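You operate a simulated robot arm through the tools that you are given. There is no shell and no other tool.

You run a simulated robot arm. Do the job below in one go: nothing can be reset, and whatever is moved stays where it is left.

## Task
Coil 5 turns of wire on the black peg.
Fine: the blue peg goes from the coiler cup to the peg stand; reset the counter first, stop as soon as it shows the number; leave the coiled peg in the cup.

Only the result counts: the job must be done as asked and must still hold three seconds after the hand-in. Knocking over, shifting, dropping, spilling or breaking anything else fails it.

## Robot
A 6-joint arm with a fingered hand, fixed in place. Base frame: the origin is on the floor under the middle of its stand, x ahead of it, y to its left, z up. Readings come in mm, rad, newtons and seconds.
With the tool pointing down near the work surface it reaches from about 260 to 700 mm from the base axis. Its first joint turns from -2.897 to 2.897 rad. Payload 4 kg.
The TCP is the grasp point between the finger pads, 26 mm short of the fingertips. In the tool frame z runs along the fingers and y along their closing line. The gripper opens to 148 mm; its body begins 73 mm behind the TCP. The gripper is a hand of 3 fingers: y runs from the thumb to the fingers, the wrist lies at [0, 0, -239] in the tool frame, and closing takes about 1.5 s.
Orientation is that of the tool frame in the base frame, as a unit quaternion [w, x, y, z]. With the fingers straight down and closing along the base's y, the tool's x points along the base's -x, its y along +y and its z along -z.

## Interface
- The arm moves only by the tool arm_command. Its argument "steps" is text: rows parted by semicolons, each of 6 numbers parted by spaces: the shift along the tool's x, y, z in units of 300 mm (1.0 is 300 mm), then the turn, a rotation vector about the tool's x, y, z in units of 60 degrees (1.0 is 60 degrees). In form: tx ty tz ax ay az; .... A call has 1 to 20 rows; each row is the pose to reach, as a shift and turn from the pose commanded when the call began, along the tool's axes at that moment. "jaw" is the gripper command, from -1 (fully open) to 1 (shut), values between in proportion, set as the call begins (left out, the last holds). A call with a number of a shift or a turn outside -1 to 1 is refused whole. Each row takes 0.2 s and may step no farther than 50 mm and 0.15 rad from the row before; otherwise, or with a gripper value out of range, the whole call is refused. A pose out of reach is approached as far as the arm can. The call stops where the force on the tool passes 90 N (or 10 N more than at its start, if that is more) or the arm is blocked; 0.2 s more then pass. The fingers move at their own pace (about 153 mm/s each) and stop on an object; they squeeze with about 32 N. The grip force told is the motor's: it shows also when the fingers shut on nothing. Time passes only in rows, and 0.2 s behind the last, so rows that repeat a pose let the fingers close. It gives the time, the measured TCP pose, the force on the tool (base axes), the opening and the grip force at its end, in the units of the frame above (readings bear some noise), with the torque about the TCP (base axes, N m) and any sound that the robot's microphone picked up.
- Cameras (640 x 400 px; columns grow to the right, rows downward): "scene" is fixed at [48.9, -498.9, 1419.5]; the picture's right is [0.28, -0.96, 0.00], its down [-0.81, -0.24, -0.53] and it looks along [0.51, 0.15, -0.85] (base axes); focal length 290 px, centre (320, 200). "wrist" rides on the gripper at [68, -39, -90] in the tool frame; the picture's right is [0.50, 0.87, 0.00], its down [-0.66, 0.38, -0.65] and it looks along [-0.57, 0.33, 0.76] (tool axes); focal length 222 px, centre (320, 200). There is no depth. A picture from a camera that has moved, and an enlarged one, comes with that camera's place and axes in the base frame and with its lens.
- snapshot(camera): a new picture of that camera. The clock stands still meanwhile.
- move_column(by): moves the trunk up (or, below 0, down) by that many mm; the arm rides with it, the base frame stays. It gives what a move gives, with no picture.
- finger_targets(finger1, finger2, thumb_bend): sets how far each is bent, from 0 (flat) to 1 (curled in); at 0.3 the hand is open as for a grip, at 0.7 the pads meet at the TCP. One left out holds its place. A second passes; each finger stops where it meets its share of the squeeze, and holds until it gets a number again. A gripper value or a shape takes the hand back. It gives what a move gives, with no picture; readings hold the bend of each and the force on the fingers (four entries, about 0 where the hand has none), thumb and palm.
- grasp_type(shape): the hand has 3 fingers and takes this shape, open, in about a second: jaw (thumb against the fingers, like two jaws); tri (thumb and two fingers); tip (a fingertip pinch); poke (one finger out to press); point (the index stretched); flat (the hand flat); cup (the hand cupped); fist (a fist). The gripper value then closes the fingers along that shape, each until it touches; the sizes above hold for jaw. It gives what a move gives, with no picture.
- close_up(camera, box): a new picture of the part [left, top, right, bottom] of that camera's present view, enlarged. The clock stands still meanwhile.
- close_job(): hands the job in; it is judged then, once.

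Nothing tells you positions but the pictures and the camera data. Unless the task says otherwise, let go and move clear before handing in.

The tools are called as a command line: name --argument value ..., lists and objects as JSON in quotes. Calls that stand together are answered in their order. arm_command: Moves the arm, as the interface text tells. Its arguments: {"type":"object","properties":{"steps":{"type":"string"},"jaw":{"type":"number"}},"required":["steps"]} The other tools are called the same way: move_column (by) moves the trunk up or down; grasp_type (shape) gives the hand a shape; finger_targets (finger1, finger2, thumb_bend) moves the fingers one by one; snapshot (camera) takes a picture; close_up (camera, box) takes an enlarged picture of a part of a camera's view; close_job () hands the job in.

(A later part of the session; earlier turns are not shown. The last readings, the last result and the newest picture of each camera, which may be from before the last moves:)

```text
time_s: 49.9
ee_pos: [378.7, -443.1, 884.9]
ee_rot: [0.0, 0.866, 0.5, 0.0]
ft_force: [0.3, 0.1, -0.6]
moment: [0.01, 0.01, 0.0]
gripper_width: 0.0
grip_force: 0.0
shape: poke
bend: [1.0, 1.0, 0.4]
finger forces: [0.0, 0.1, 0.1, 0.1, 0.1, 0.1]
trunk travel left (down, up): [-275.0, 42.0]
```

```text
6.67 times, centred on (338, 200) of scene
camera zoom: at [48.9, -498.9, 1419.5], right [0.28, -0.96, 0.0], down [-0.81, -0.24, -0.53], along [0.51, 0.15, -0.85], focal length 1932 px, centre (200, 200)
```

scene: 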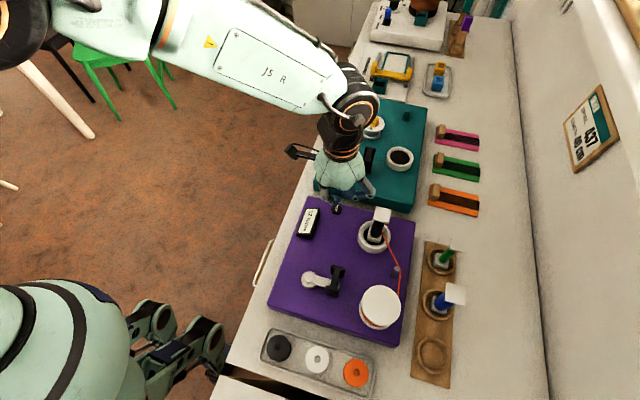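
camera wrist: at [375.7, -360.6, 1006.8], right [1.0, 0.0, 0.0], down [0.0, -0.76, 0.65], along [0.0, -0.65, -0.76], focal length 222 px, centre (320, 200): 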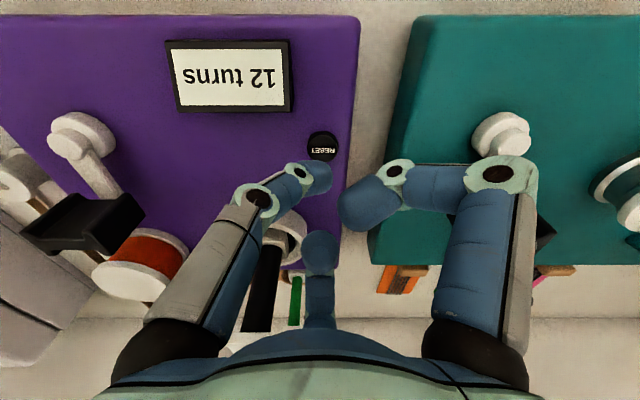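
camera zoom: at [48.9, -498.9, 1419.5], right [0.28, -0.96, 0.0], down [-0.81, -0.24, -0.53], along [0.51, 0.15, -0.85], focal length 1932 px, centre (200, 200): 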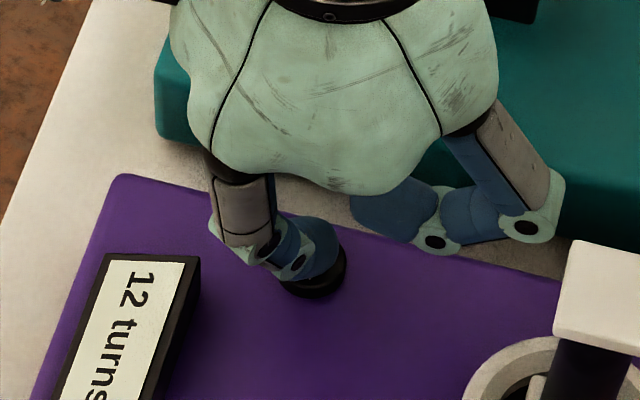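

The tip is right over the button. Pressing down in small steps.

arm_command --steps "0 0 0.006 0 0 0; 0 0 0.012 0 0 0; 0 0 0.018 0 0 0"

close_up --camera "scene" --box '[290, 180, 386, 240]'

```text
time_s: 50.7
ee_pos: [377.5, -442.5, 880.7]
ee_rot: [0.001, 0.866, 0.5, 0.001]
ft_force: [1.7, 1.0, 4.1]
moment: [0.03, 0.0, 0.04]
gripper_width: 0.2
grip_force: 0.1
shape: poke
bend: [1.0, 1.0, 0.4]
finger forces: [0.1, 0.1, 0.1, 0.0, 3.7, 0.0]
trunk travel left (down, up): [-275.0, 42.0]
heard: click
```

```text
6.67 times, centred on (338, 210) of scene
camera zoom: at [48.9, -498.9, 1419.5], right [0.28, -0.96, 0.0], down [-0.81, -0.24, -0.53], along [0.51, 0.15, -0.85], focal length 1932 px, centre (200, 133)
```

zoom: 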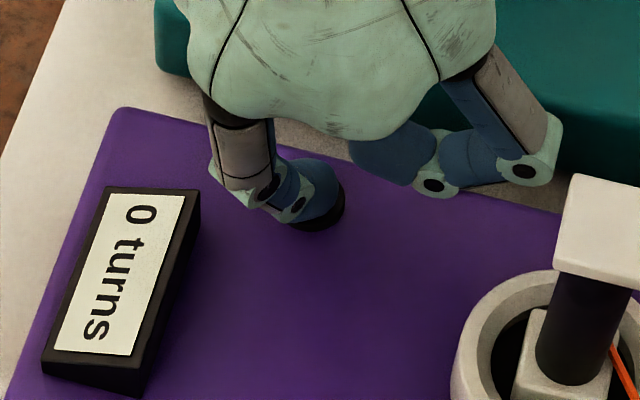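

The counter clicked to "0 turns". I'll lift off, go back to the jaw shape, and look at the crank closely.

arm_command --steps "0 0 -0.04 0 0 0; 0 0 -0.12 0 0 0; 0 0 -0.2 0 0 0; 0 0 -0.28 0 0 0; 0 0 -0.36 0 0 0; 0 0 -0.42 0 0 0"

grasp_type --shape "jaw"

arm_command --steps "-0.04 -0.0475 0 0 0 -0.125; -0.08 -0.095 0 0 0 -0.25; -0.12 -0.1425 0 0 0 -0.375; -0.16 -0.19 0 0 0 -0.5; -0.2 -0.2375 0 0 0 -0.625; -0.24 -0.285 0 0 0 -0.75; -0.28 -0.3325 0 0 0 -0.875; -0.32 -0.38 0 0 0 -1.0; -0.32 -0.38 0 0 0 -1.0" --jaw -0.3

snapshot --camera "wrist"

snapshot --camera "scene"

```text
time_s: 52.1
ee_pos: [377.1, -445.0, 1007.4]
ee_rot: [0.0, 0.866, 0.5, 0.0]
ft_force: [-0.3, 0.4, 0.0]
moment: [0.01, 0.03, -0.01]
gripper_width: 0.0
grip_force: 0.1
shape: poke
bend: [1.0, 1.0, 0.4]
finger forces: [0.1, 0.0, 0.0, 0.0, 0.0, 0.0]
trunk travel left (down, up): [-275.0, 42.0]
```

```text
time_s: 53.0
ee_pos: [378.4, -444.7, 1007.2]
ee_rot: [-0.001, 0.866, 0.5, 0.0]
ft_force: [-0.2, 0.0, 0.6]
moment: [0.02, 0.03, -0.01]
gripper_width: 147.7
grip_force: 0.0
shape: jaw
bend: [0.3, 0.3, 0.3]
finger forces: [0.1, 0.1, 0.0, 0.0, 0.0, 0.0]
trunk travel left (down, up): [-275.0, 42.0]
```

```text
time_s: 55.0
ee_pos: [232.2, -469.1, 1006.6]
ee_rot: [0.001, 0.5, 0.866, 0.0]
ft_force: [0.7, -0.2, -0.3]
moment: [-0.02, 0.02, -0.03]
gripper_width: 96.7
grip_force: 0.2
shape: jaw
bend: [0.3, 0.3, 0.7]
finger forces: [0.0, 0.1, 0.0, 0.0, 0.0, 0.1]
trunk travel left (down, up): [-275.0, 42.0]
```

```text
taken
camera wrist: at [164.3, -428.4, 1096.6], right [0.5, 0.87, 0.0], down [0.66, -0.38, 0.65], along [0.57, -0.33, -0.76], focal length 222 px, centre (320, 200)
```

wrist: 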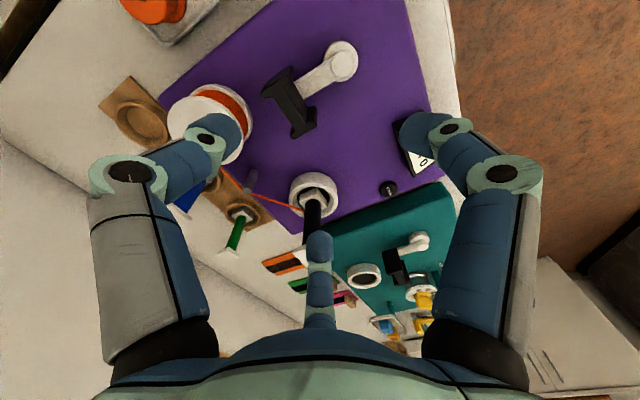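

```text
taken
```

scene: 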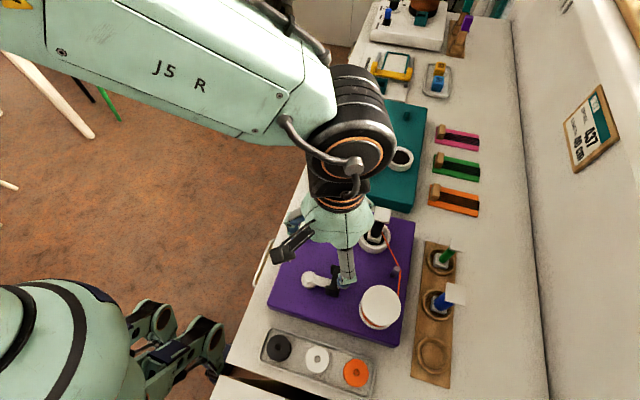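

close_up --camera "wrist" --box '[240, 30, 368, 150]'

close_up --camera "scene" --box '[270, 190, 430, 290]'

```text
3.33 times, centred on (304, 90) of wrist
camera zoom: at [164.3, -428.4, 1096.6], right [0.5, 0.87, 0.0], down [0.66, -0.38, 0.65], along [0.57, -0.33, -0.76], focal length 740 px, centre (373, 567)
```

zoom: 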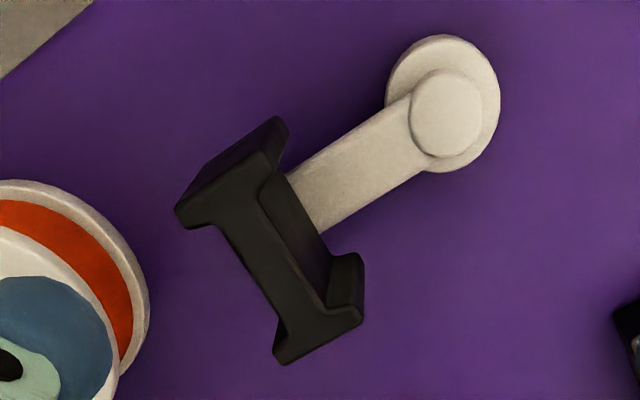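

```text
4.00 times, centred on (350, 240) of scene
camera zoom: at [48.9, -498.9, 1419.5], right [0.28, -0.96, 0.0], down [-0.81, -0.24, -0.53], along [0.51, 0.15, -0.85], focal length 1159 px, centre (200, 40)
```

zoom: 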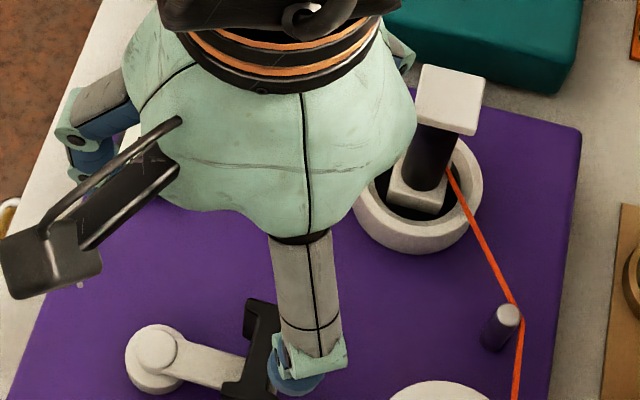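

I get the handle centre at about (206.4, -481), top z ≈ 911, and the pivot at (205.7, -430.6), so the crank radius is about 50 mm. I'll hover right over the handle.

arm_command --steps "0.0025 -0.048 0.05 0 0 0; 0.005 -0.0965 0.1 0 0 0; 0.005 -0.0965 0.16 0 0 0; 0.005 -0.0965 0.203 0 0 0; 0.005 -0.0965 0.203 0 0 0"

snapshot --camera "wrist"

close_up --camera "scene" --box '[270, 210, 410, 310]'

```text
time_s: 56.2
ee_pos: [207.9, -482.0, 945.3]
ee_rot: [0.0, 0.5, 0.866, 0.001]
ft_force: [-0.2, 0.1, 0.2]
moment: [0.0, 0.03, -0.04]
gripper_width: 96.5
grip_force: 0.2
shape: jaw
bend: [0.3, 0.3, 0.7]
finger forces: [0.1, 0.0, 0.0, 0.0, 0.0, 0.1]
trunk travel left (down, up): [-275.0, 42.0]
```

```text
taken
camera wrist: at [139.1, -441.6, 1035.1], right [0.5, 0.87, 0.0], down [0.66, -0.38, 0.65], along [0.57, -0.33, -0.76], focal length 222 px, centre (320, 200)
```

wrist: 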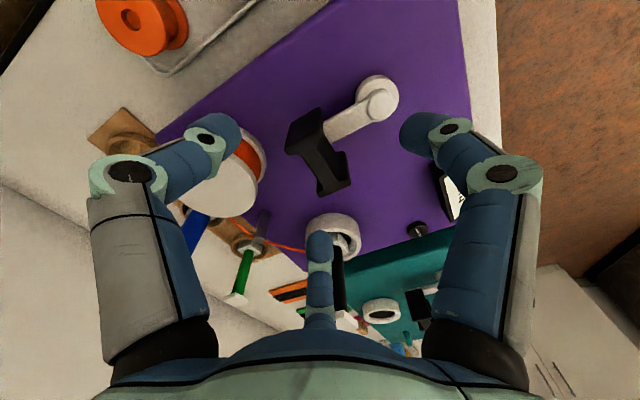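

```text
4.00 times, centred on (340, 260) of scene
camera zoom: at [48.9, -498.9, 1419.5], right [0.28, -0.96, 0.0], down [-0.81, -0.24, -0.53], along [0.51, 0.15, -0.85], focal length 1159 px, centre (240, -40)
```

zoom: 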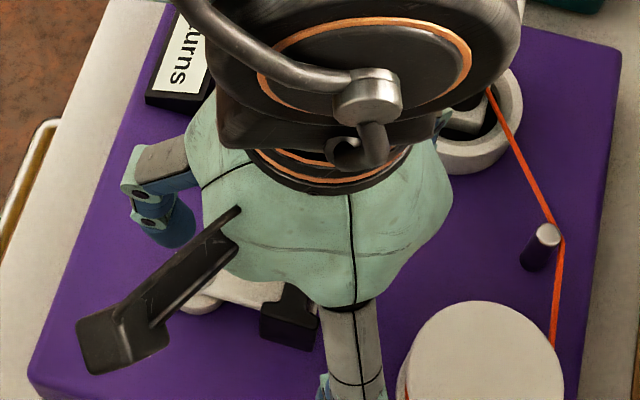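

The hand is centred over the handle. I'll lower so the fingers surround it (TCP z ≈ 906), staying above the crank arm and pivot knob.

arm_command --steps "0 0 0.03 0 0 0; 0 0 0.06 0 0 0; 0 0 0.09 0 0 0; 0 0 0.115 0 0 0; 0 0 0.13 0 0 0; 0 0 0.13 0 0 0"

snapshot --camera "wrist"

```text
time_s: 57.6
ee_pos: [206.9, -482.0, 906.9]
ee_rot: [0.0, 0.5, 0.866, 0.0]
ft_force: [-0.5, 0.2, -0.3]
moment: [0.0, 0.02, 0.01]
gripper_width: 96.6
grip_force: 0.1
shape: jaw
bend: [0.3, 0.3, 0.7]
finger forces: [0.1, 0.0, 0.0, 0.0, 0.0, 0.0]
trunk travel left (down, up): [-275.0, 42.0]
```

```text
taken
camera wrist: at [138.3, -442.0, 996.8], right [0.5, 0.87, 0.0], down [0.66, -0.38, 0.65], along [0.57, -0.33, -0.76], focal length 222 px, centre (320, 200)
```

wrist: 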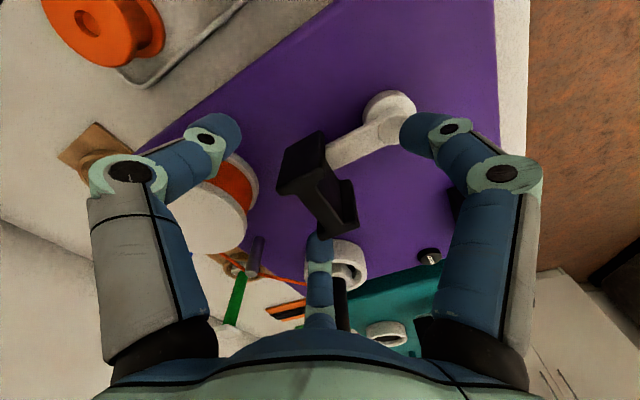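

arm_command --steps "0 0 0 0 0 0; 0 0 0 0 0 0; 0 0 0 0 0 0" --jaw 0.2

snapshot --camera "wrist"

close_up --camera "wrist" --box '[220, 100, 420, 240]'

```text
time_s: 58.4
ee_pos: [205.7, -481.7, 907.3]
ee_rot: [0.0, 0.499, 0.867, 0.0]
ft_force: [0.7, -0.2, -0.3]
moment: [0.03, -0.03, -0.01]
gripper_width: 59.3
grip_force: 0.0
shape: jaw
bend: [0.77, 0.77, 0.7]
finger forces: [0.0, 0.0, 0.0, 0.0, 0.0, 0.0]
trunk travel left (down, up): [-275.0, 42.0]
```

```text
taken
camera wrist: at [138.3, -442.0, 996.8], right [0.5, 0.87, 0.0], down [0.66, -0.38, 0.65], along [0.57, -0.33, -0.76], focal length 222 px, centre (320, 200)
```

wrist: 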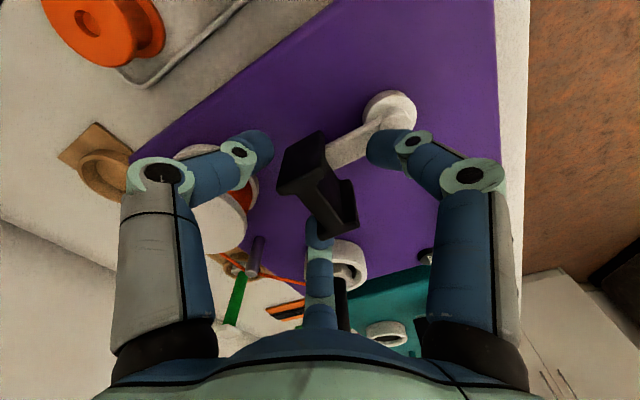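

```text
2.86 times, centred on (320, 170) of wrist
camera zoom: at [138.3, -442.0, 996.8], right [0.5, 0.87, 0.0], down [0.66, -0.38, 0.65], along [0.57, -0.33, -0.76], focal length 635 px, centre (320, 286)
```

zoom: 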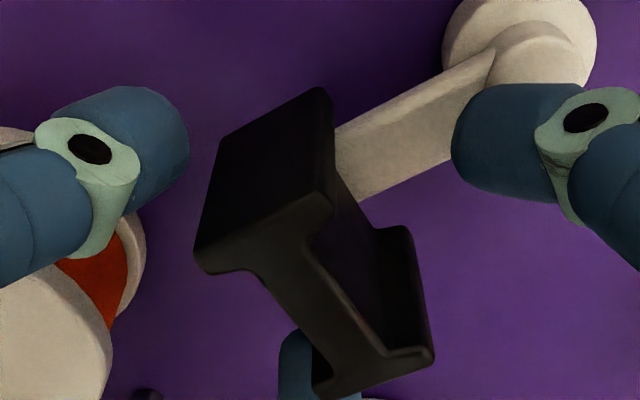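

The handle sits inside the fingers. Before cranking I want to know whether it swivels on its pin, so I'll lower 4 mm and close gently on it.

arm_command --steps "0 0 0.007 0 0 0; 0 0 0.014 0 0 0"

arm_command --steps "0 0 0 0 0 0; 0 0 0 0 0 0; 0 0 0 0 0 0; 0 0 0 0 0 0" --jaw 1

snapshot --camera "wrist"

close_up --camera "wrist" --box '[220, 100, 420, 240]'

```text
time_s: 59.0
ee_pos: [206.6, -481.0, 902.5]
ee_rot: [0.0, 0.5, 0.866, -0.001]
ft_force: [0.9, 0.1, -0.3]
moment: [-0.03, 0.06, -0.01]
gripper_width: 59.2
grip_force: 0.0
shape: jaw
bend: [0.77, 0.77, 0.7]
finger forces: [0.1, 0.1, 0.0, 0.0, 0.1, 0.0]
trunk travel left (down, up): [-275.0, 42.0]
```

```text
time_s: 60.0
ee_pos: [205.1, -478.3, 902.5]
ee_rot: [-0.001, 0.5, 0.866, 0.001]
ft_force: [-4.1, 19.2, -2.0]
moment: [0.69, -0.03, 0.26]
gripper_width: 16.7
grip_force: 31.9
shape: jaw
bend: [0.7, 0.79, 0.69]
finger forces: [40.0, 21.8, 0.0, 0.0, 25.4, 0.0]
trunk travel left (down, up): [-275.0, 42.0]
```

```text
taken
camera wrist: at [137.9, -438.9, 992.7], right [0.5, 0.87, 0.0], down [0.66, -0.38, 0.65], along [0.57, -0.32, -0.76], focal length 222 px, centre (320, 200)
```

wrist: 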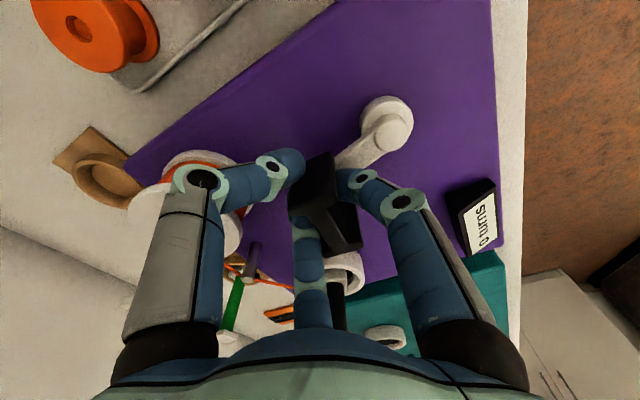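

```text
2.86 times, centred on (320, 170) of wrist
camera zoom: at [137.9, -438.9, 992.7], right [0.5, 0.87, 0.0], down [0.66, -0.38, 0.65], along [0.57, -0.32, -0.76], focal length 635 px, centre (320, 286)
```

zoom: 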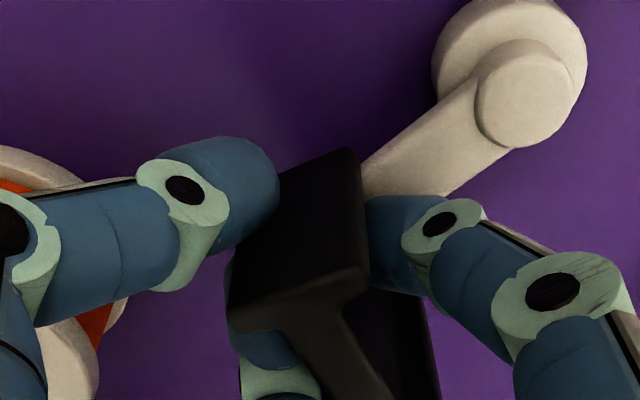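

close_up --camera "wrist" --box '[280, 140, 376, 250]'

close_up --camera "scene" --box '[280, 230, 400, 310]'

```text
3.64 times, centred on (328, 195) of wrist
camera zoom: at [137.9, -438.9, 992.7], right [0.5, 0.87, 0.0], down [0.66, -0.38, 0.65], along [0.57, -0.32, -0.76], focal length 808 px, centre (291, 218)
```

zoom: 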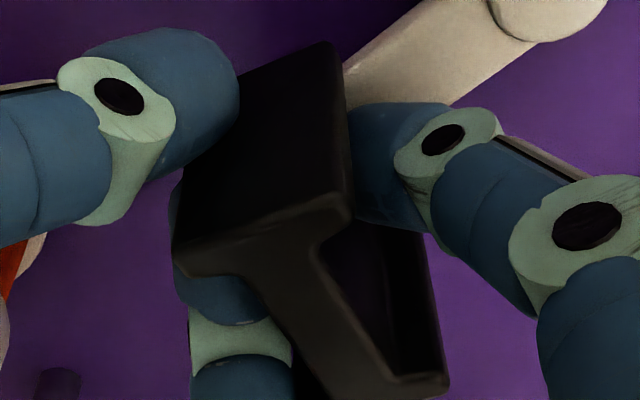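

```text
5.00 times, centred on (340, 270) of scene
camera zoom: at [48.9, -498.9, 1419.5], right [0.28, -0.96, 0.0], down [-0.81, -0.24, -0.53], along [0.51, 0.15, -0.85], focal length 1449 px, centre (220, -150)
```

zoom: 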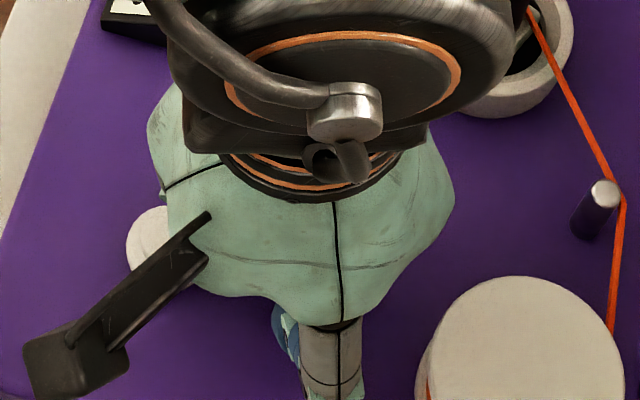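

Closing pushed the crank about 15° counter-clockwise; the web is now pinched between two fingers with the thumb behind a flange. I'll move it a short arc without turning the hand to see whether the handle swivels.

arm_command --steps "-0.003 0.017 0 0 0 0; -0.0049 0.0338 0 0 0 0; -0.004 0.052 0 0 0 0; -0.0023 0.0687 0 0 0 0; -0.0023 0.0687 0 0 0 0"

snapshot --camera "wrist"

close_up --camera "wrist" --box '[280, 90, 440, 250]'

```text
time_s: 61.2
ee_pos: [223.3, -471.2, 903.3]
ee_rot: [0.0, 0.5, 0.866, 0.0]
ft_force: [-10.4, 13.9, -11.0]
moment: [0.61, 0.14, 0.14]
gripper_width: 15.7
grip_force: 31.5
shape: jaw
bend: [0.7, 0.78, 0.7]
finger forces: [36.2, 21.9, 0.0, 0.0, 27.5, 0.0]
trunk travel left (down, up): [-275.0, 42.0]
```

```text
taken
camera wrist: at [155.7, -431.0, 993.2], right [0.5, 0.87, 0.0], down [0.66, -0.38, 0.65], along [0.57, -0.33, -0.76], focal length 222 px, centre (320, 200)
```

wrist: 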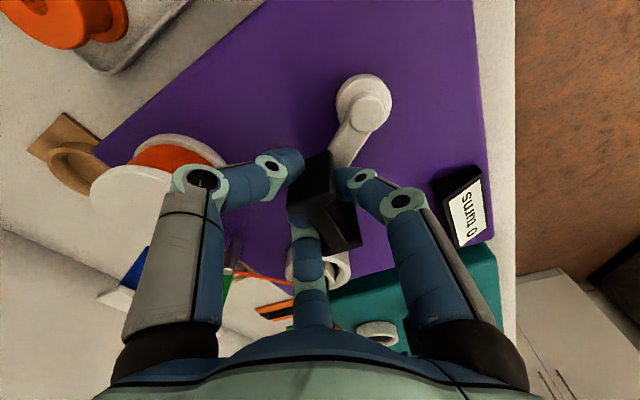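

```text
2.50 times, centred on (360, 170) of wrist
camera zoom: at [155.7, -431.0, 993.2], right [0.5, 0.87, 0.0], down [0.66, -0.38, 0.65], along [0.57, -0.33, -0.76], focal length 555 px, centre (220, 275)
```

zoom: 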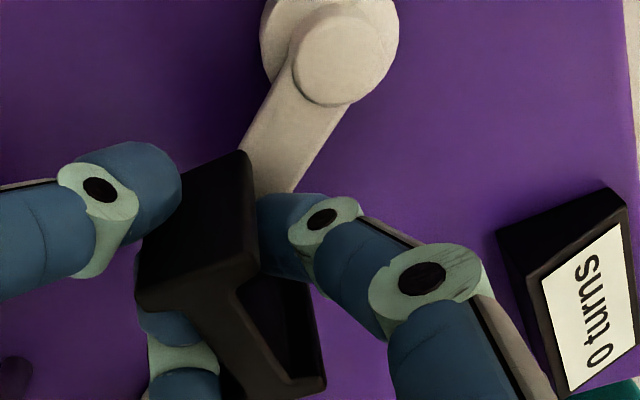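

The handle swivels freely on its pin: the arm turned beneath it while the handle kept its orientation in the hand. So I can hold the grip and trace a circle with fixed hand orientation. First a quarter turn counter-clockwise.

arm_command --steps "0.0192 0.0488 0 0 0 0; 0.0487 0.0924 0 0 0 0; 0.09 0.1247 0 0 0 0; 0.1393 0.1428 0 0 0 0; 0.1919 0.1443 0 0 0 0; 0.1919 0.1443 0 0 0 0"

snapshot --camera "wrist"

close_up --camera "wrist" --box '[280, 90, 440, 250]'

```text
time_s: 62.6
ee_pos: [233.9, -400.0, 905.0]
ee_rot: [0.0, 0.5, 0.866, 0.0]
ft_force: [8.9, 6.0, -3.3]
moment: [0.59, -0.11, 0.13]
gripper_width: 14.2
grip_force: 32.1
shape: jaw
bend: [0.7, 0.78, 0.7]
finger forces: [36.1, 33.2, 0.0, 0.1, 20.1, 0.0]
trunk travel left (down, up): [-275.0, 42.0]
```

```text
taken
camera wrist: at [165.5, -359.2, 993.2], right [0.5, 0.87, 0.0], down [0.66, -0.38, 0.65], along [0.57, -0.33, -0.76], focal length 222 px, centre (320, 200)
```

wrist: 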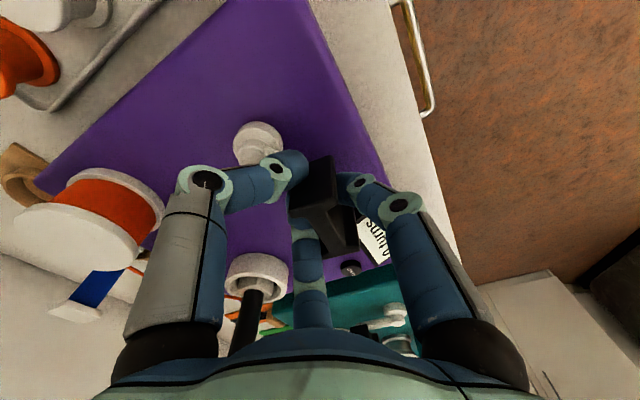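

```text
2.50 times, centred on (360, 170) of wrist
camera zoom: at [165.5, -359.2, 993.2], right [0.5, 0.87, 0.0], down [0.66, -0.38, 0.65], along [0.57, -0.33, -0.76], focal length 555 px, centre (220, 275)
```

zoom: 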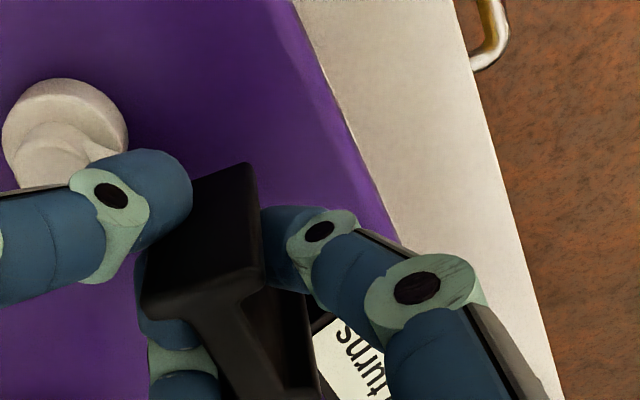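

Works well with low forces (about 10 N). I'll shift the circle centre by 1 mm and go on with the next half turn.

arm_command --steps "0.051 -0.011 0 0 0 0; 0.0946 -0.0405 0 0 0 0; 0.1269 -0.0818 0 0 0 0; 0.145 -0.1311 0 0 0 0; 0.1465 -0.1837 0 0 0 0; 0.1322 -0.2343 0 0 0 0; 0.1027 -0.2779 0 0 0 0; 0.0613 -0.3102 0 0 0 0; 0.0121 -0.3283 0 0 0 0; -0.0405 -0.3298 0 0 0 0"

snapshot --camera "wrist"

snapshot --camera "scene"

```text
time_s: 64.8
ee_pos: [154.7, -460.8, 903.4]
ee_rot: [0.0, 0.499, 0.866, -0.001]
ft_force: [8.0, 6.0, 2.7]
moment: [0.6, -0.14, 0.09]
gripper_width: 14.9
grip_force: 31.5
shape: jaw
bend: [0.7, 0.79, 0.69]
finger forces: [36.3, 36.3, 0.0, 0.0, 21.5, 0.0]
trunk travel left (down, up): [-275.0, 42.0]
```

```text
taken
camera wrist: at [86.8, -420.5, 992.7], right [0.5, 0.87, 0.0], down [0.66, -0.38, 0.65], along [0.57, -0.33, -0.76], focal length 222 px, centre (320, 200)
```

wrist: 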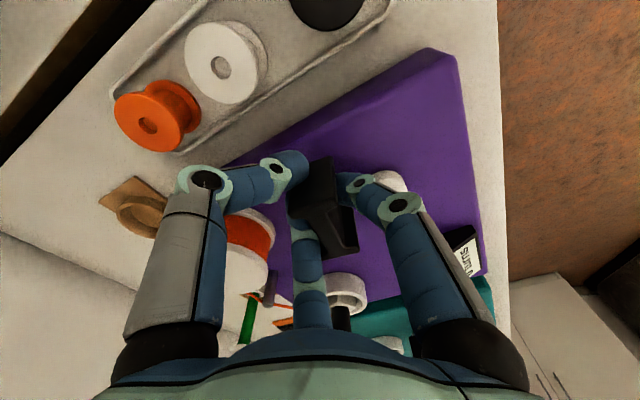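

```text
taken
```

scene: 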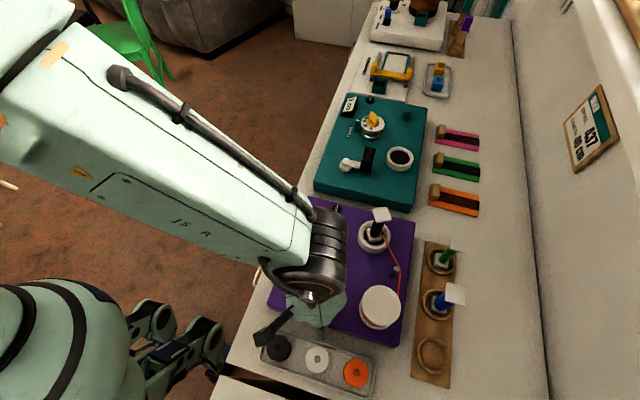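

close_up --camera "scene" --box '[340, 200, 420, 260]'

close_up --camera "wrist" --box '[420, 200, 520, 300]'

```text
6.67 times, centred on (380, 230) of scene
camera zoom: at [48.9, -498.9, 1419.5], right [0.28, -0.96, 0.0], down [-0.81, -0.24, -0.53], along [0.51, 0.15, -0.85], focal length 1932 px, centre (-80, 0)
```

zoom: 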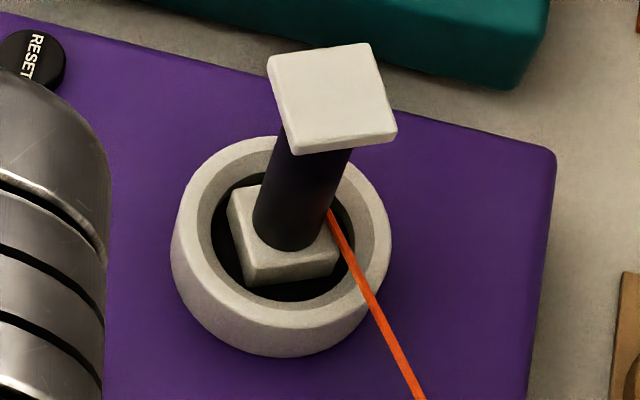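

```text
4.00 times, centred on (470, 250) of wrist
camera zoom: at [86.8, -420.5, 992.7], right [0.5, 0.87, 0.0], down [0.66, -0.38, 0.65], along [0.57, -0.33, -0.76], focal length 888 px, centre (-280, 0)
```

zoom: 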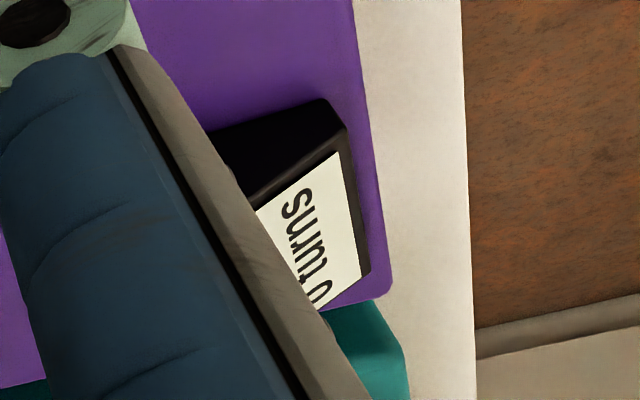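

The peg turns with the crank, and the counter still reads 0 after about 305°. I'll complete the first turn and check whether it counts in this direction.

arm_command --steps "-0.0502 0.0176 0 0 0 0; -0.0938 0.0471 0 0 0 0; -0.1261 0.0884 0 0 0 0; -0.1368 0.1123 0 0 0 0; -0.1368 0.1123 0 0 0 0"

close_up --camera "wrist" --box '[420, 120, 580, 280]'

snapshot --camera "scene"

close_up --camera "scene" --box '[340, 200, 420, 260]'

```text
time_s: 66.0
ee_pos: [201.9, -476.2, 902.3]
ee_rot: [0.0, 0.5, 0.866, 0.0]
ft_force: [-2.9, 18.0, 1.6]
moment: [0.64, 0.02, 0.22]
gripper_width: 15.0
grip_force: 32.1
shape: jaw
bend: [0.7, 0.79, 0.69]
finger forces: [39.5, 29.5, 0.0, 0.1, 27.0, 0.1]
trunk travel left (down, up): [-275.0, 42.0]
```

```text
2.50 times, centred on (500, 200) of wrist
camera zoom: at [134.1, -437.6, 992.9], right [0.5, 0.87, 0.0], down [0.66, -0.38, 0.65], along [0.57, -0.33, -0.76], focal length 555 px, centre (-130, 200)
```

zoom: 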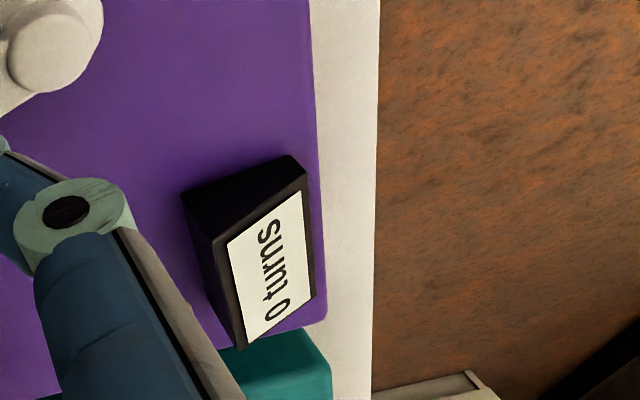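

```text
taken
```

scene: 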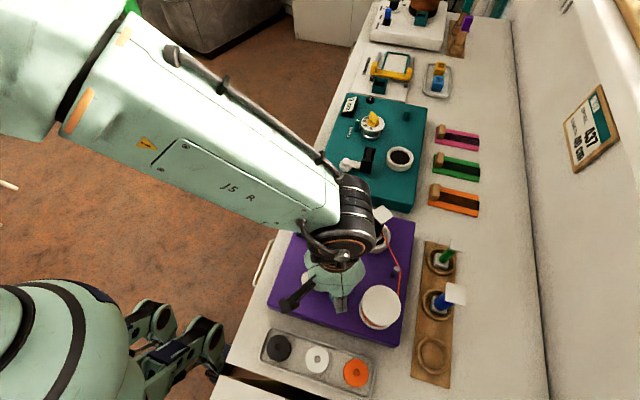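

```text
6.67 times, centred on (380, 230) of scene
camera zoom: at [48.9, -498.9, 1419.5], right [0.28, -0.96, 0.0], down [-0.81, -0.24, -0.53], along [0.51, 0.15, -0.85], focal length 1932 px, centre (-80, 0)
```

zoom: 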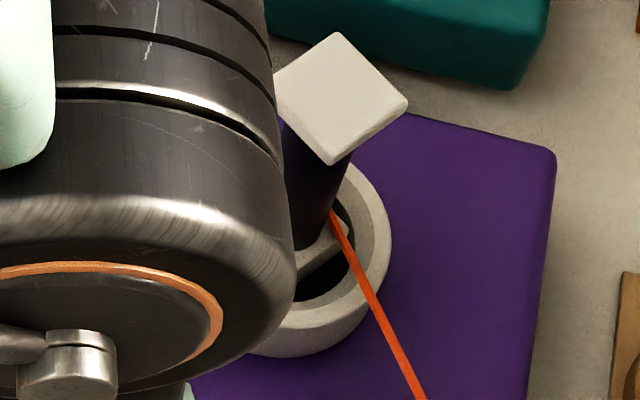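

The first full turn counter-clockwise still shows 0, although the peg did rotate. I'll do one small step and compare the peg's rotation to learn its direction and ratio.

arm_command --steps "-0.0083 0.053 0 0 0 0; -0.0083 0.053 0 0 0 0"

close_up --camera "scene" --box '[340, 200, 420, 260]'

snapshot --camera "wrist"

```text
time_s: 66.6
ee_pos: [215.5, -472.4, 902.0]
ee_rot: [-0.001, 0.5, 0.866, -0.001]
ft_force: [-9.4, 16.5, -0.1]
moment: [0.7, 0.13, 0.19]
gripper_width: 14.9
grip_force: 32.0
shape: jaw
bend: [0.7, 0.79, 0.69]
finger forces: [39.2, 29.1, 0.1, 0.0, 30.3, 0.0]
trunk travel left (down, up): [-275.0, 42.0]
```

```text
6.67 times, centred on (380, 230) of scene
camera zoom: at [48.9, -498.9, 1419.5], right [0.28, -0.96, 0.0], down [-0.81, -0.24, -0.53], along [0.51, 0.15, -0.85], focal length 1932 px, centre (-80, 0)
```

zoom: 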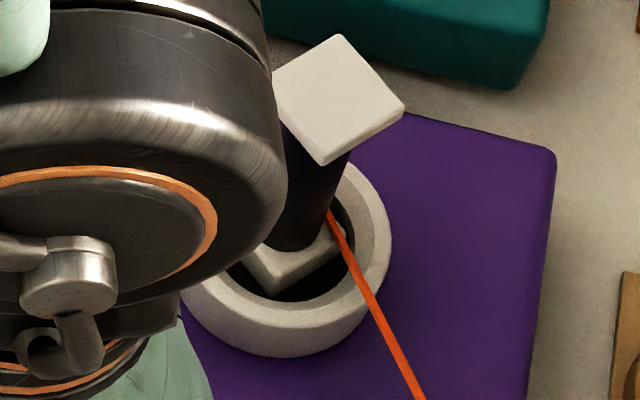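

```text
taken
camera wrist: at [148.6, -432.6, 992.9], right [0.5, 0.87, 0.0], down [0.65, -0.38, 0.65], along [0.57, -0.33, -0.76], focal length 222 px, centre (320, 200)
```

wrist: 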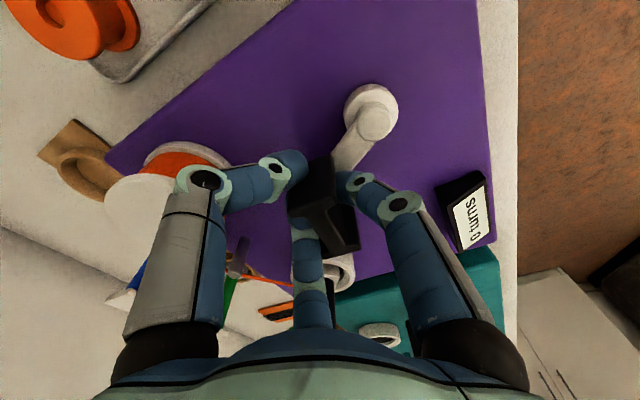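

The peg barely follows in this direction and the count stays 0, so clockwise is probably the winding direction. I'll reverse, using a refitted circle (centre 192.9, -427.9, radius 49.9), and watch the counter.

arm_command --steps "0.016 -0.055 0 0 0 0; 0.0411 -0.1006 0 0 0 0; 0.0791 -0.1364 0 0 0 0; 0.1264 -0.1583 0 0 0 0; 0.1782 -0.1646 0 0 0 0; 0.2289 -0.1546 0 0 0 0; 0.2745 -0.1294 0 0 0 0; 0.3103 -0.0914 0 0 0 0; 0.3322 -0.0441 0 0 0 0; 0.3385 0.0076 0 0 0 0"

snapshot --camera "wrist"

snapshot --camera "scene"

close_up --camera "scene" --box '[340, 200, 420, 260]'

```text
time_s: 68.8
ee_pos: [170.2, -383.1, 902.0]
ee_rot: [0.0, 0.5, 0.866, -0.001]
ft_force: [-2.1, 2.6, 10.7]
moment: [0.45, -0.05, 0.07]
gripper_width: 15.0
grip_force: 31.7
shape: jaw
bend: [0.7, 0.79, 0.69]
finger forces: [35.3, 38.3, 0.1, 0.1, 25.5, 0.0]
trunk travel left (down, up): [-275.0, 42.0]
```

```text
taken
camera wrist: at [101.5, -342.8, 992.3], right [0.5, 0.87, 0.0], down [0.66, -0.38, 0.65], along [0.57, -0.33, -0.76], focal length 222 px, centre (320, 200)
```

wrist: 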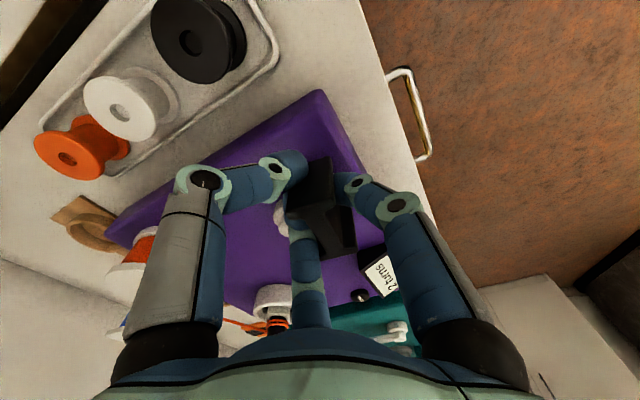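

```text
taken
```

scene: 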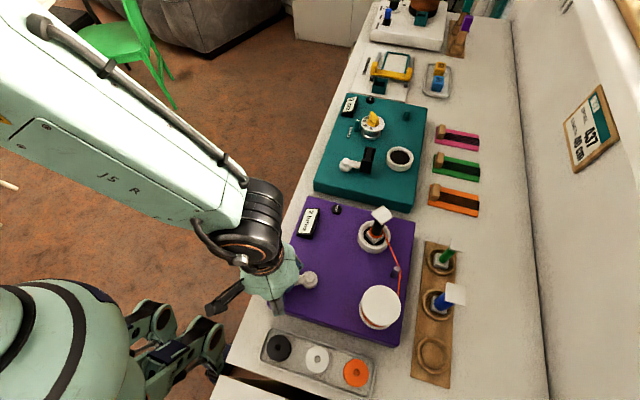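

```text
6.67 times, centred on (380, 230) of scene
camera zoom: at [48.9, -498.9, 1419.5], right [0.28, -0.96, 0.0], down [-0.81, -0.24, -0.53], along [0.51, 0.15, -0.85], focal length 1932 px, centre (-80, 0)
```

zoom: 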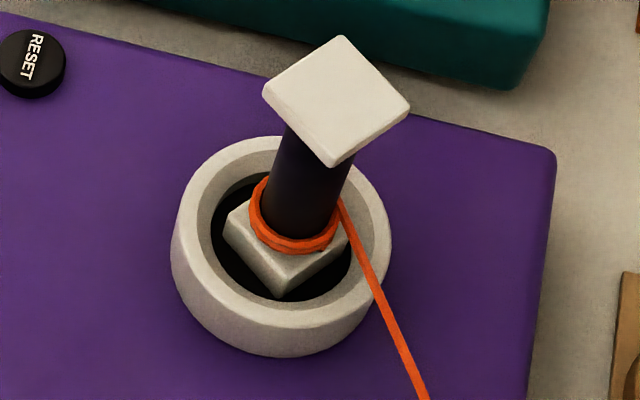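

Clockwise winds: the counter now reads "2 turns" and coils show on the black peg, so the crank is geared up. I must be careful; let me read the display and peg closely.

close_up --camera "scene" --box '[286, 195, 350, 245]'

close_up --camera "scene" --box '[356, 205, 404, 245]'

```text
8.00 times, centred on (318, 220) of scene
camera zoom: at [48.9, -498.9, 1419.5], right [0.28, -0.96, 0.0], down [-0.81, -0.24, -0.53], along [0.51, 0.15, -0.85], focal length 2319 px, centre (336, 40)
```

zoom: 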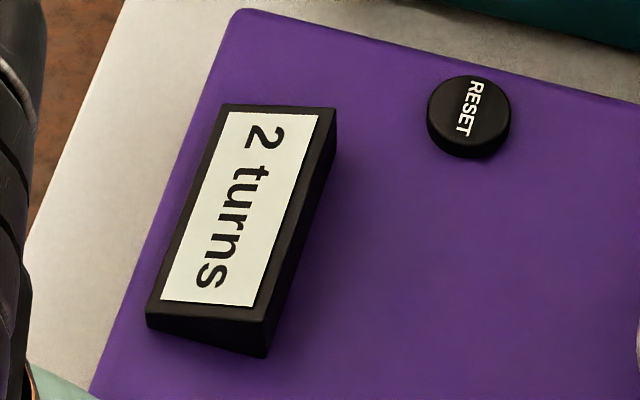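

```text
10.00 times, centred on (380, 225) of scene
camera zoom: at [48.9, -498.9, 1419.5], right [0.28, -0.96, 0.0], down [-0.81, -0.24, -0.53], along [0.51, 0.15, -0.85], focal length 2899 px, centre (-280, -50)
```

zoom: 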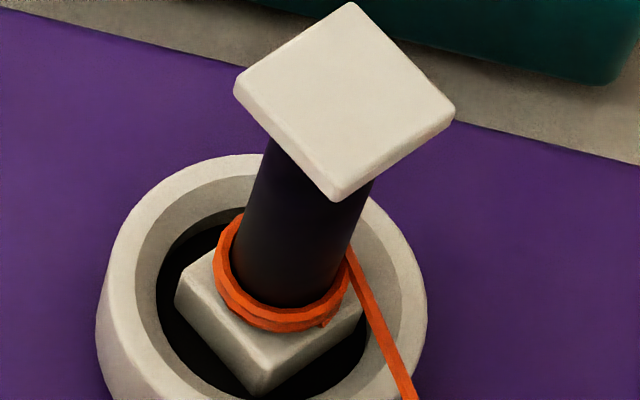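

The gearing works out to about 5 peg turns per crank turn (180° gave about 2.5, shown as 2). One full clockwise crank turn from the reversal is 5. I'll continue to about 4 turns and check.

arm_command --steps "-0.0101 0.0508 0 0 0 0; -0.0352 0.0963 0 0 0 0; -0.0732 0.1321 0 0 0 0; -0.1205 0.154 0 0 0 0; -0.1722 0.1604 0 0 0 0; -0.2231 0.1503 0 0 0 0"

snapshot --camera "wrist"

snapshot --camera "scene"

```text
time_s: 70.2
ee_pos: [241.0, -421.1, 903.3]
ee_rot: [0.0, 0.5, 0.866, -0.001]
ft_force: [9.4, 0.0, -3.9]
moment: [0.59, -0.16, 0.04]
gripper_width: 14.5
grip_force: 32.1
shape: jaw
bend: [0.7, 0.79, 0.69]
finger forces: [34.0, 40.9, 0.0, 0.0, 19.6, 0.0]
trunk travel left (down, up): [-275.0, 42.0]
```

```text
taken
camera wrist: at [173.7, -381.3, 992.9], right [0.5, 0.87, 0.0], down [0.66, -0.38, 0.65], along [0.57, -0.33, -0.76], focal length 222 px, centre (320, 200)
```

wrist: 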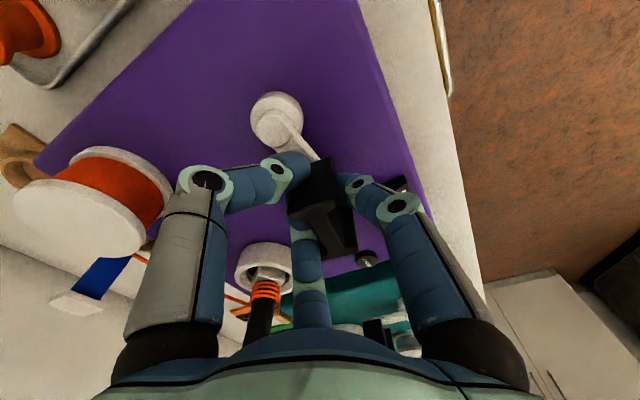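

```text
taken
```

scene: 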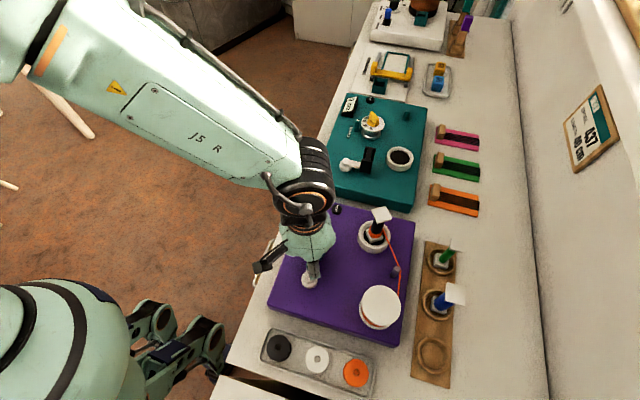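

close_up --camera "wrist" --box '[225, 235, 305, 335]'

close_up --camera "scene" --box '[356, 205, 404, 245]'

close_up --camera "wrist" --box '[340, 160, 440, 270]'

```text
4.00 times, centred on (265, 285) of wrist
camera zoom: at [173.7, -381.3, 992.9], right [0.5, 0.87, 0.0], down [0.66, -0.38, 0.65], along [0.57, -0.33, -0.76], focal length 888 px, centre (540, -140)
```

zoom: 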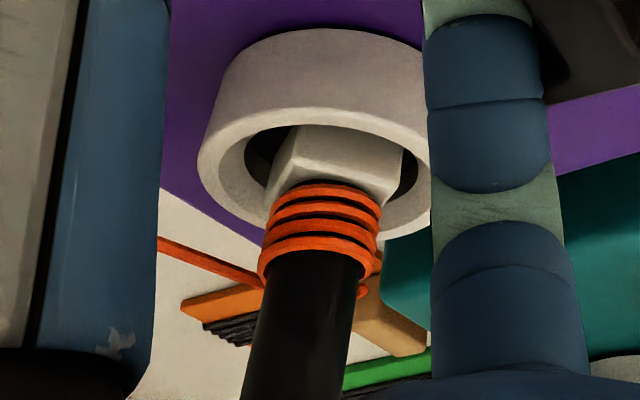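

```text
10.00 times, centred on (380, 225) of scene
camera zoom: at [48.9, -498.9, 1419.5], right [0.28, -0.96, 0.0], down [-0.81, -0.24, -0.53], along [0.51, 0.15, -0.85], focal length 2899 px, centre (-280, -50)
```

zoom: 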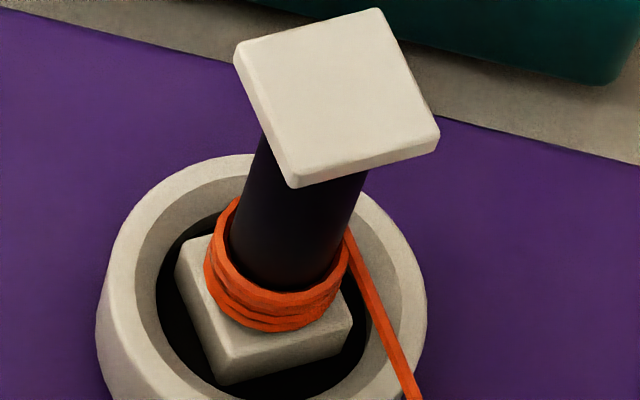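

```text
3.64 times, centred on (390, 215) of wrist
camera zoom: at [173.7, -381.3, 992.9], right [0.5, 0.87, 0.0], down [0.66, -0.38, 0.65], along [0.57, -0.33, -0.76], focal length 808 px, centre (66, 146)
```

zoom: 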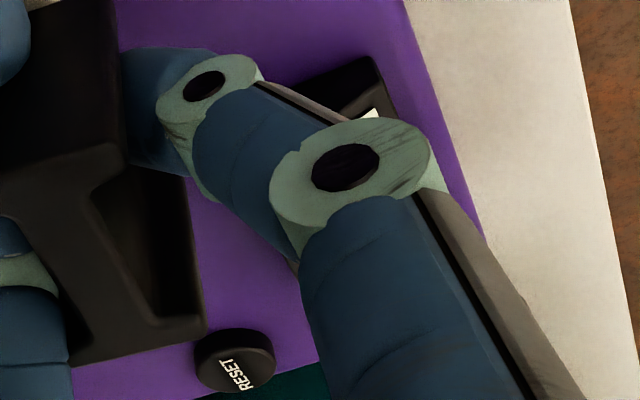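

Four loops are visible, as computed. I'll go on to about 4.75 turns, where the display comes back into view.

arm_command --steps "-0.0455 -0.0251 0 0 0 0; -0.0813 -0.0631 0 0 0 0; -0.1033 -0.1104 0 0 0 0; -0.1033 -0.1104 0 0 0 0"

snapshot --camera "wrist"

close_up --camera "wrist" --box '[420, 150, 520, 270]'

```text
time_s: 71.2
ee_pos: [227.3, -463.1, 902.5]
ee_rot: [0.001, 0.499, 0.866, -0.001]
ft_force: [-1.3, 1.5, 10.8]
moment: [0.42, -0.06, 0.03]
gripper_width: 14.9
grip_force: 32.3
shape: jaw
bend: [0.7, 0.79, 0.69]
finger forces: [33.9, 41.1, 0.1, 0.0, 26.7, 0.1]
trunk travel left (down, up): [-275.0, 42.0]
```

```text
taken
camera wrist: at [158.9, -423.1, 992.3], right [0.5, 0.87, 0.0], down [0.65, -0.38, 0.65], along [0.57, -0.33, -0.76], focal length 222 px, centre (320, 200)
```

wrist: 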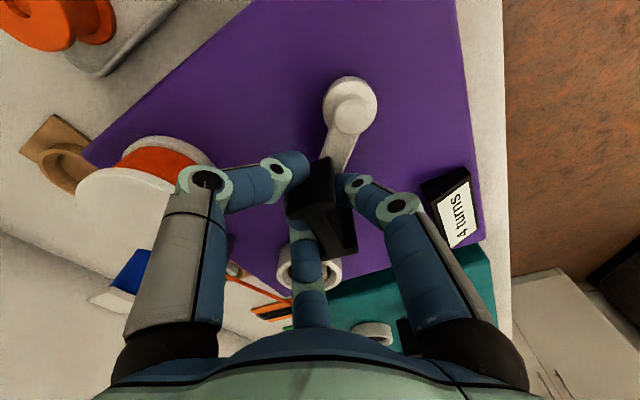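

```text
3.33 times, centred on (470, 210) of wrist
camera zoom: at [158.9, -423.1, 992.3], right [0.5, 0.87, 0.0], down [0.65, -0.38, 0.65], along [0.57, -0.33, -0.76], focal length 740 px, centre (-180, 167)
```

zoom: 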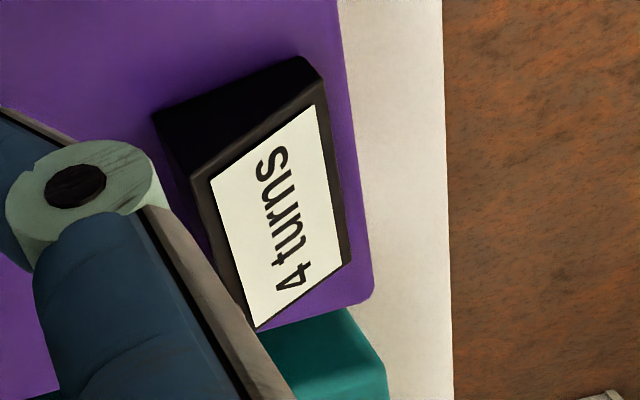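

The display reads "4 turns" at about 4.78. I'll go to just short of 5 and then in very small steps.

arm_command --steps "-0.0052 -0.0257 0 0 0 0; -0.0064 -0.043 0 0 0 0; -0.0064 -0.043 0 0 0 0"

close_up --camera "wrist" --box '[420, 130, 540, 270]'

```text
time_s: 72.0
ee_pos: [218.7, -471.0, 902.4]
ee_rot: [0.0, 0.5, 0.866, 0.0]
ft_force: [-2.2, 5.5, 8.4]
moment: [0.54, -0.05, 0.05]
gripper_width: 14.7
grip_force: 31.7
shape: jaw
bend: [0.7, 0.79, 0.69]
finger forces: [34.7, 39.3, 0.1, 0.0, 27.0, 0.1]
trunk travel left (down, up): [-275.0, 42.0]
```

```text
2.86 times, centred on (480, 200) of wrist
camera zoom: at [149.8, -430.1, 992.4], right [0.5, 0.87, 0.0], down [0.66, -0.38, 0.65], along [0.57, -0.33, -0.76], focal length 635 px, centre (-137, 200)
```

zoom: 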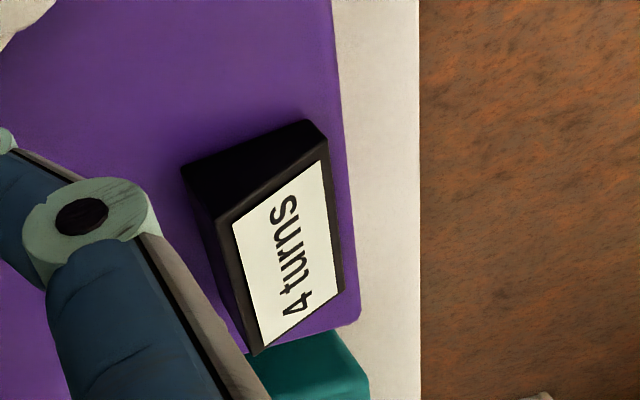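

arm_command --steps "0 -0.0037 0 0 0 0; 0 -0.0073 0 0 0 0"

close_up --camera "wrist" --box '[420, 130, 540, 270]'

```text
time_s: 72.6
ee_pos: [215.9, -470.7, 903.2]
ee_rot: [0.0, 0.5, 0.866, 0.0]
ft_force: [-3.2, 8.1, 7.3]
moment: [0.53, -0.03, 0.09]
gripper_width: 14.9
grip_force: 31.8
shape: jaw
bend: [0.7, 0.79, 0.69]
finger forces: [35.7, 37.4, 0.0, 0.0, 27.7, 0.1]
trunk travel left (down, up): [-275.0, 42.0]
```

```text
2.86 times, centred on (480, 200) of wrist
camera zoom: at [147.8, -431.4, 992.5], right [0.5, 0.87, 0.0], down [0.66, -0.38, 0.65], along [0.57, -0.33, -0.76], focal length 635 px, centre (-137, 200)
```

zoom: 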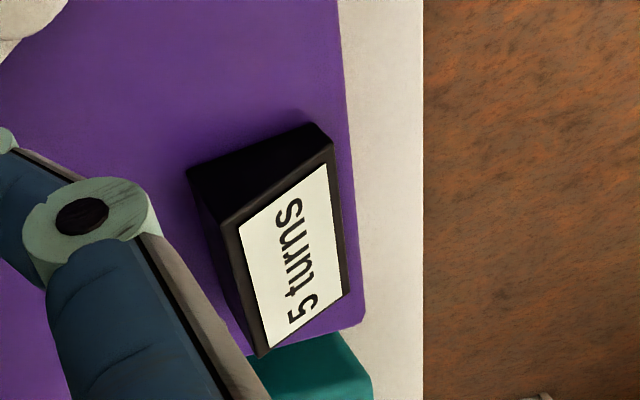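

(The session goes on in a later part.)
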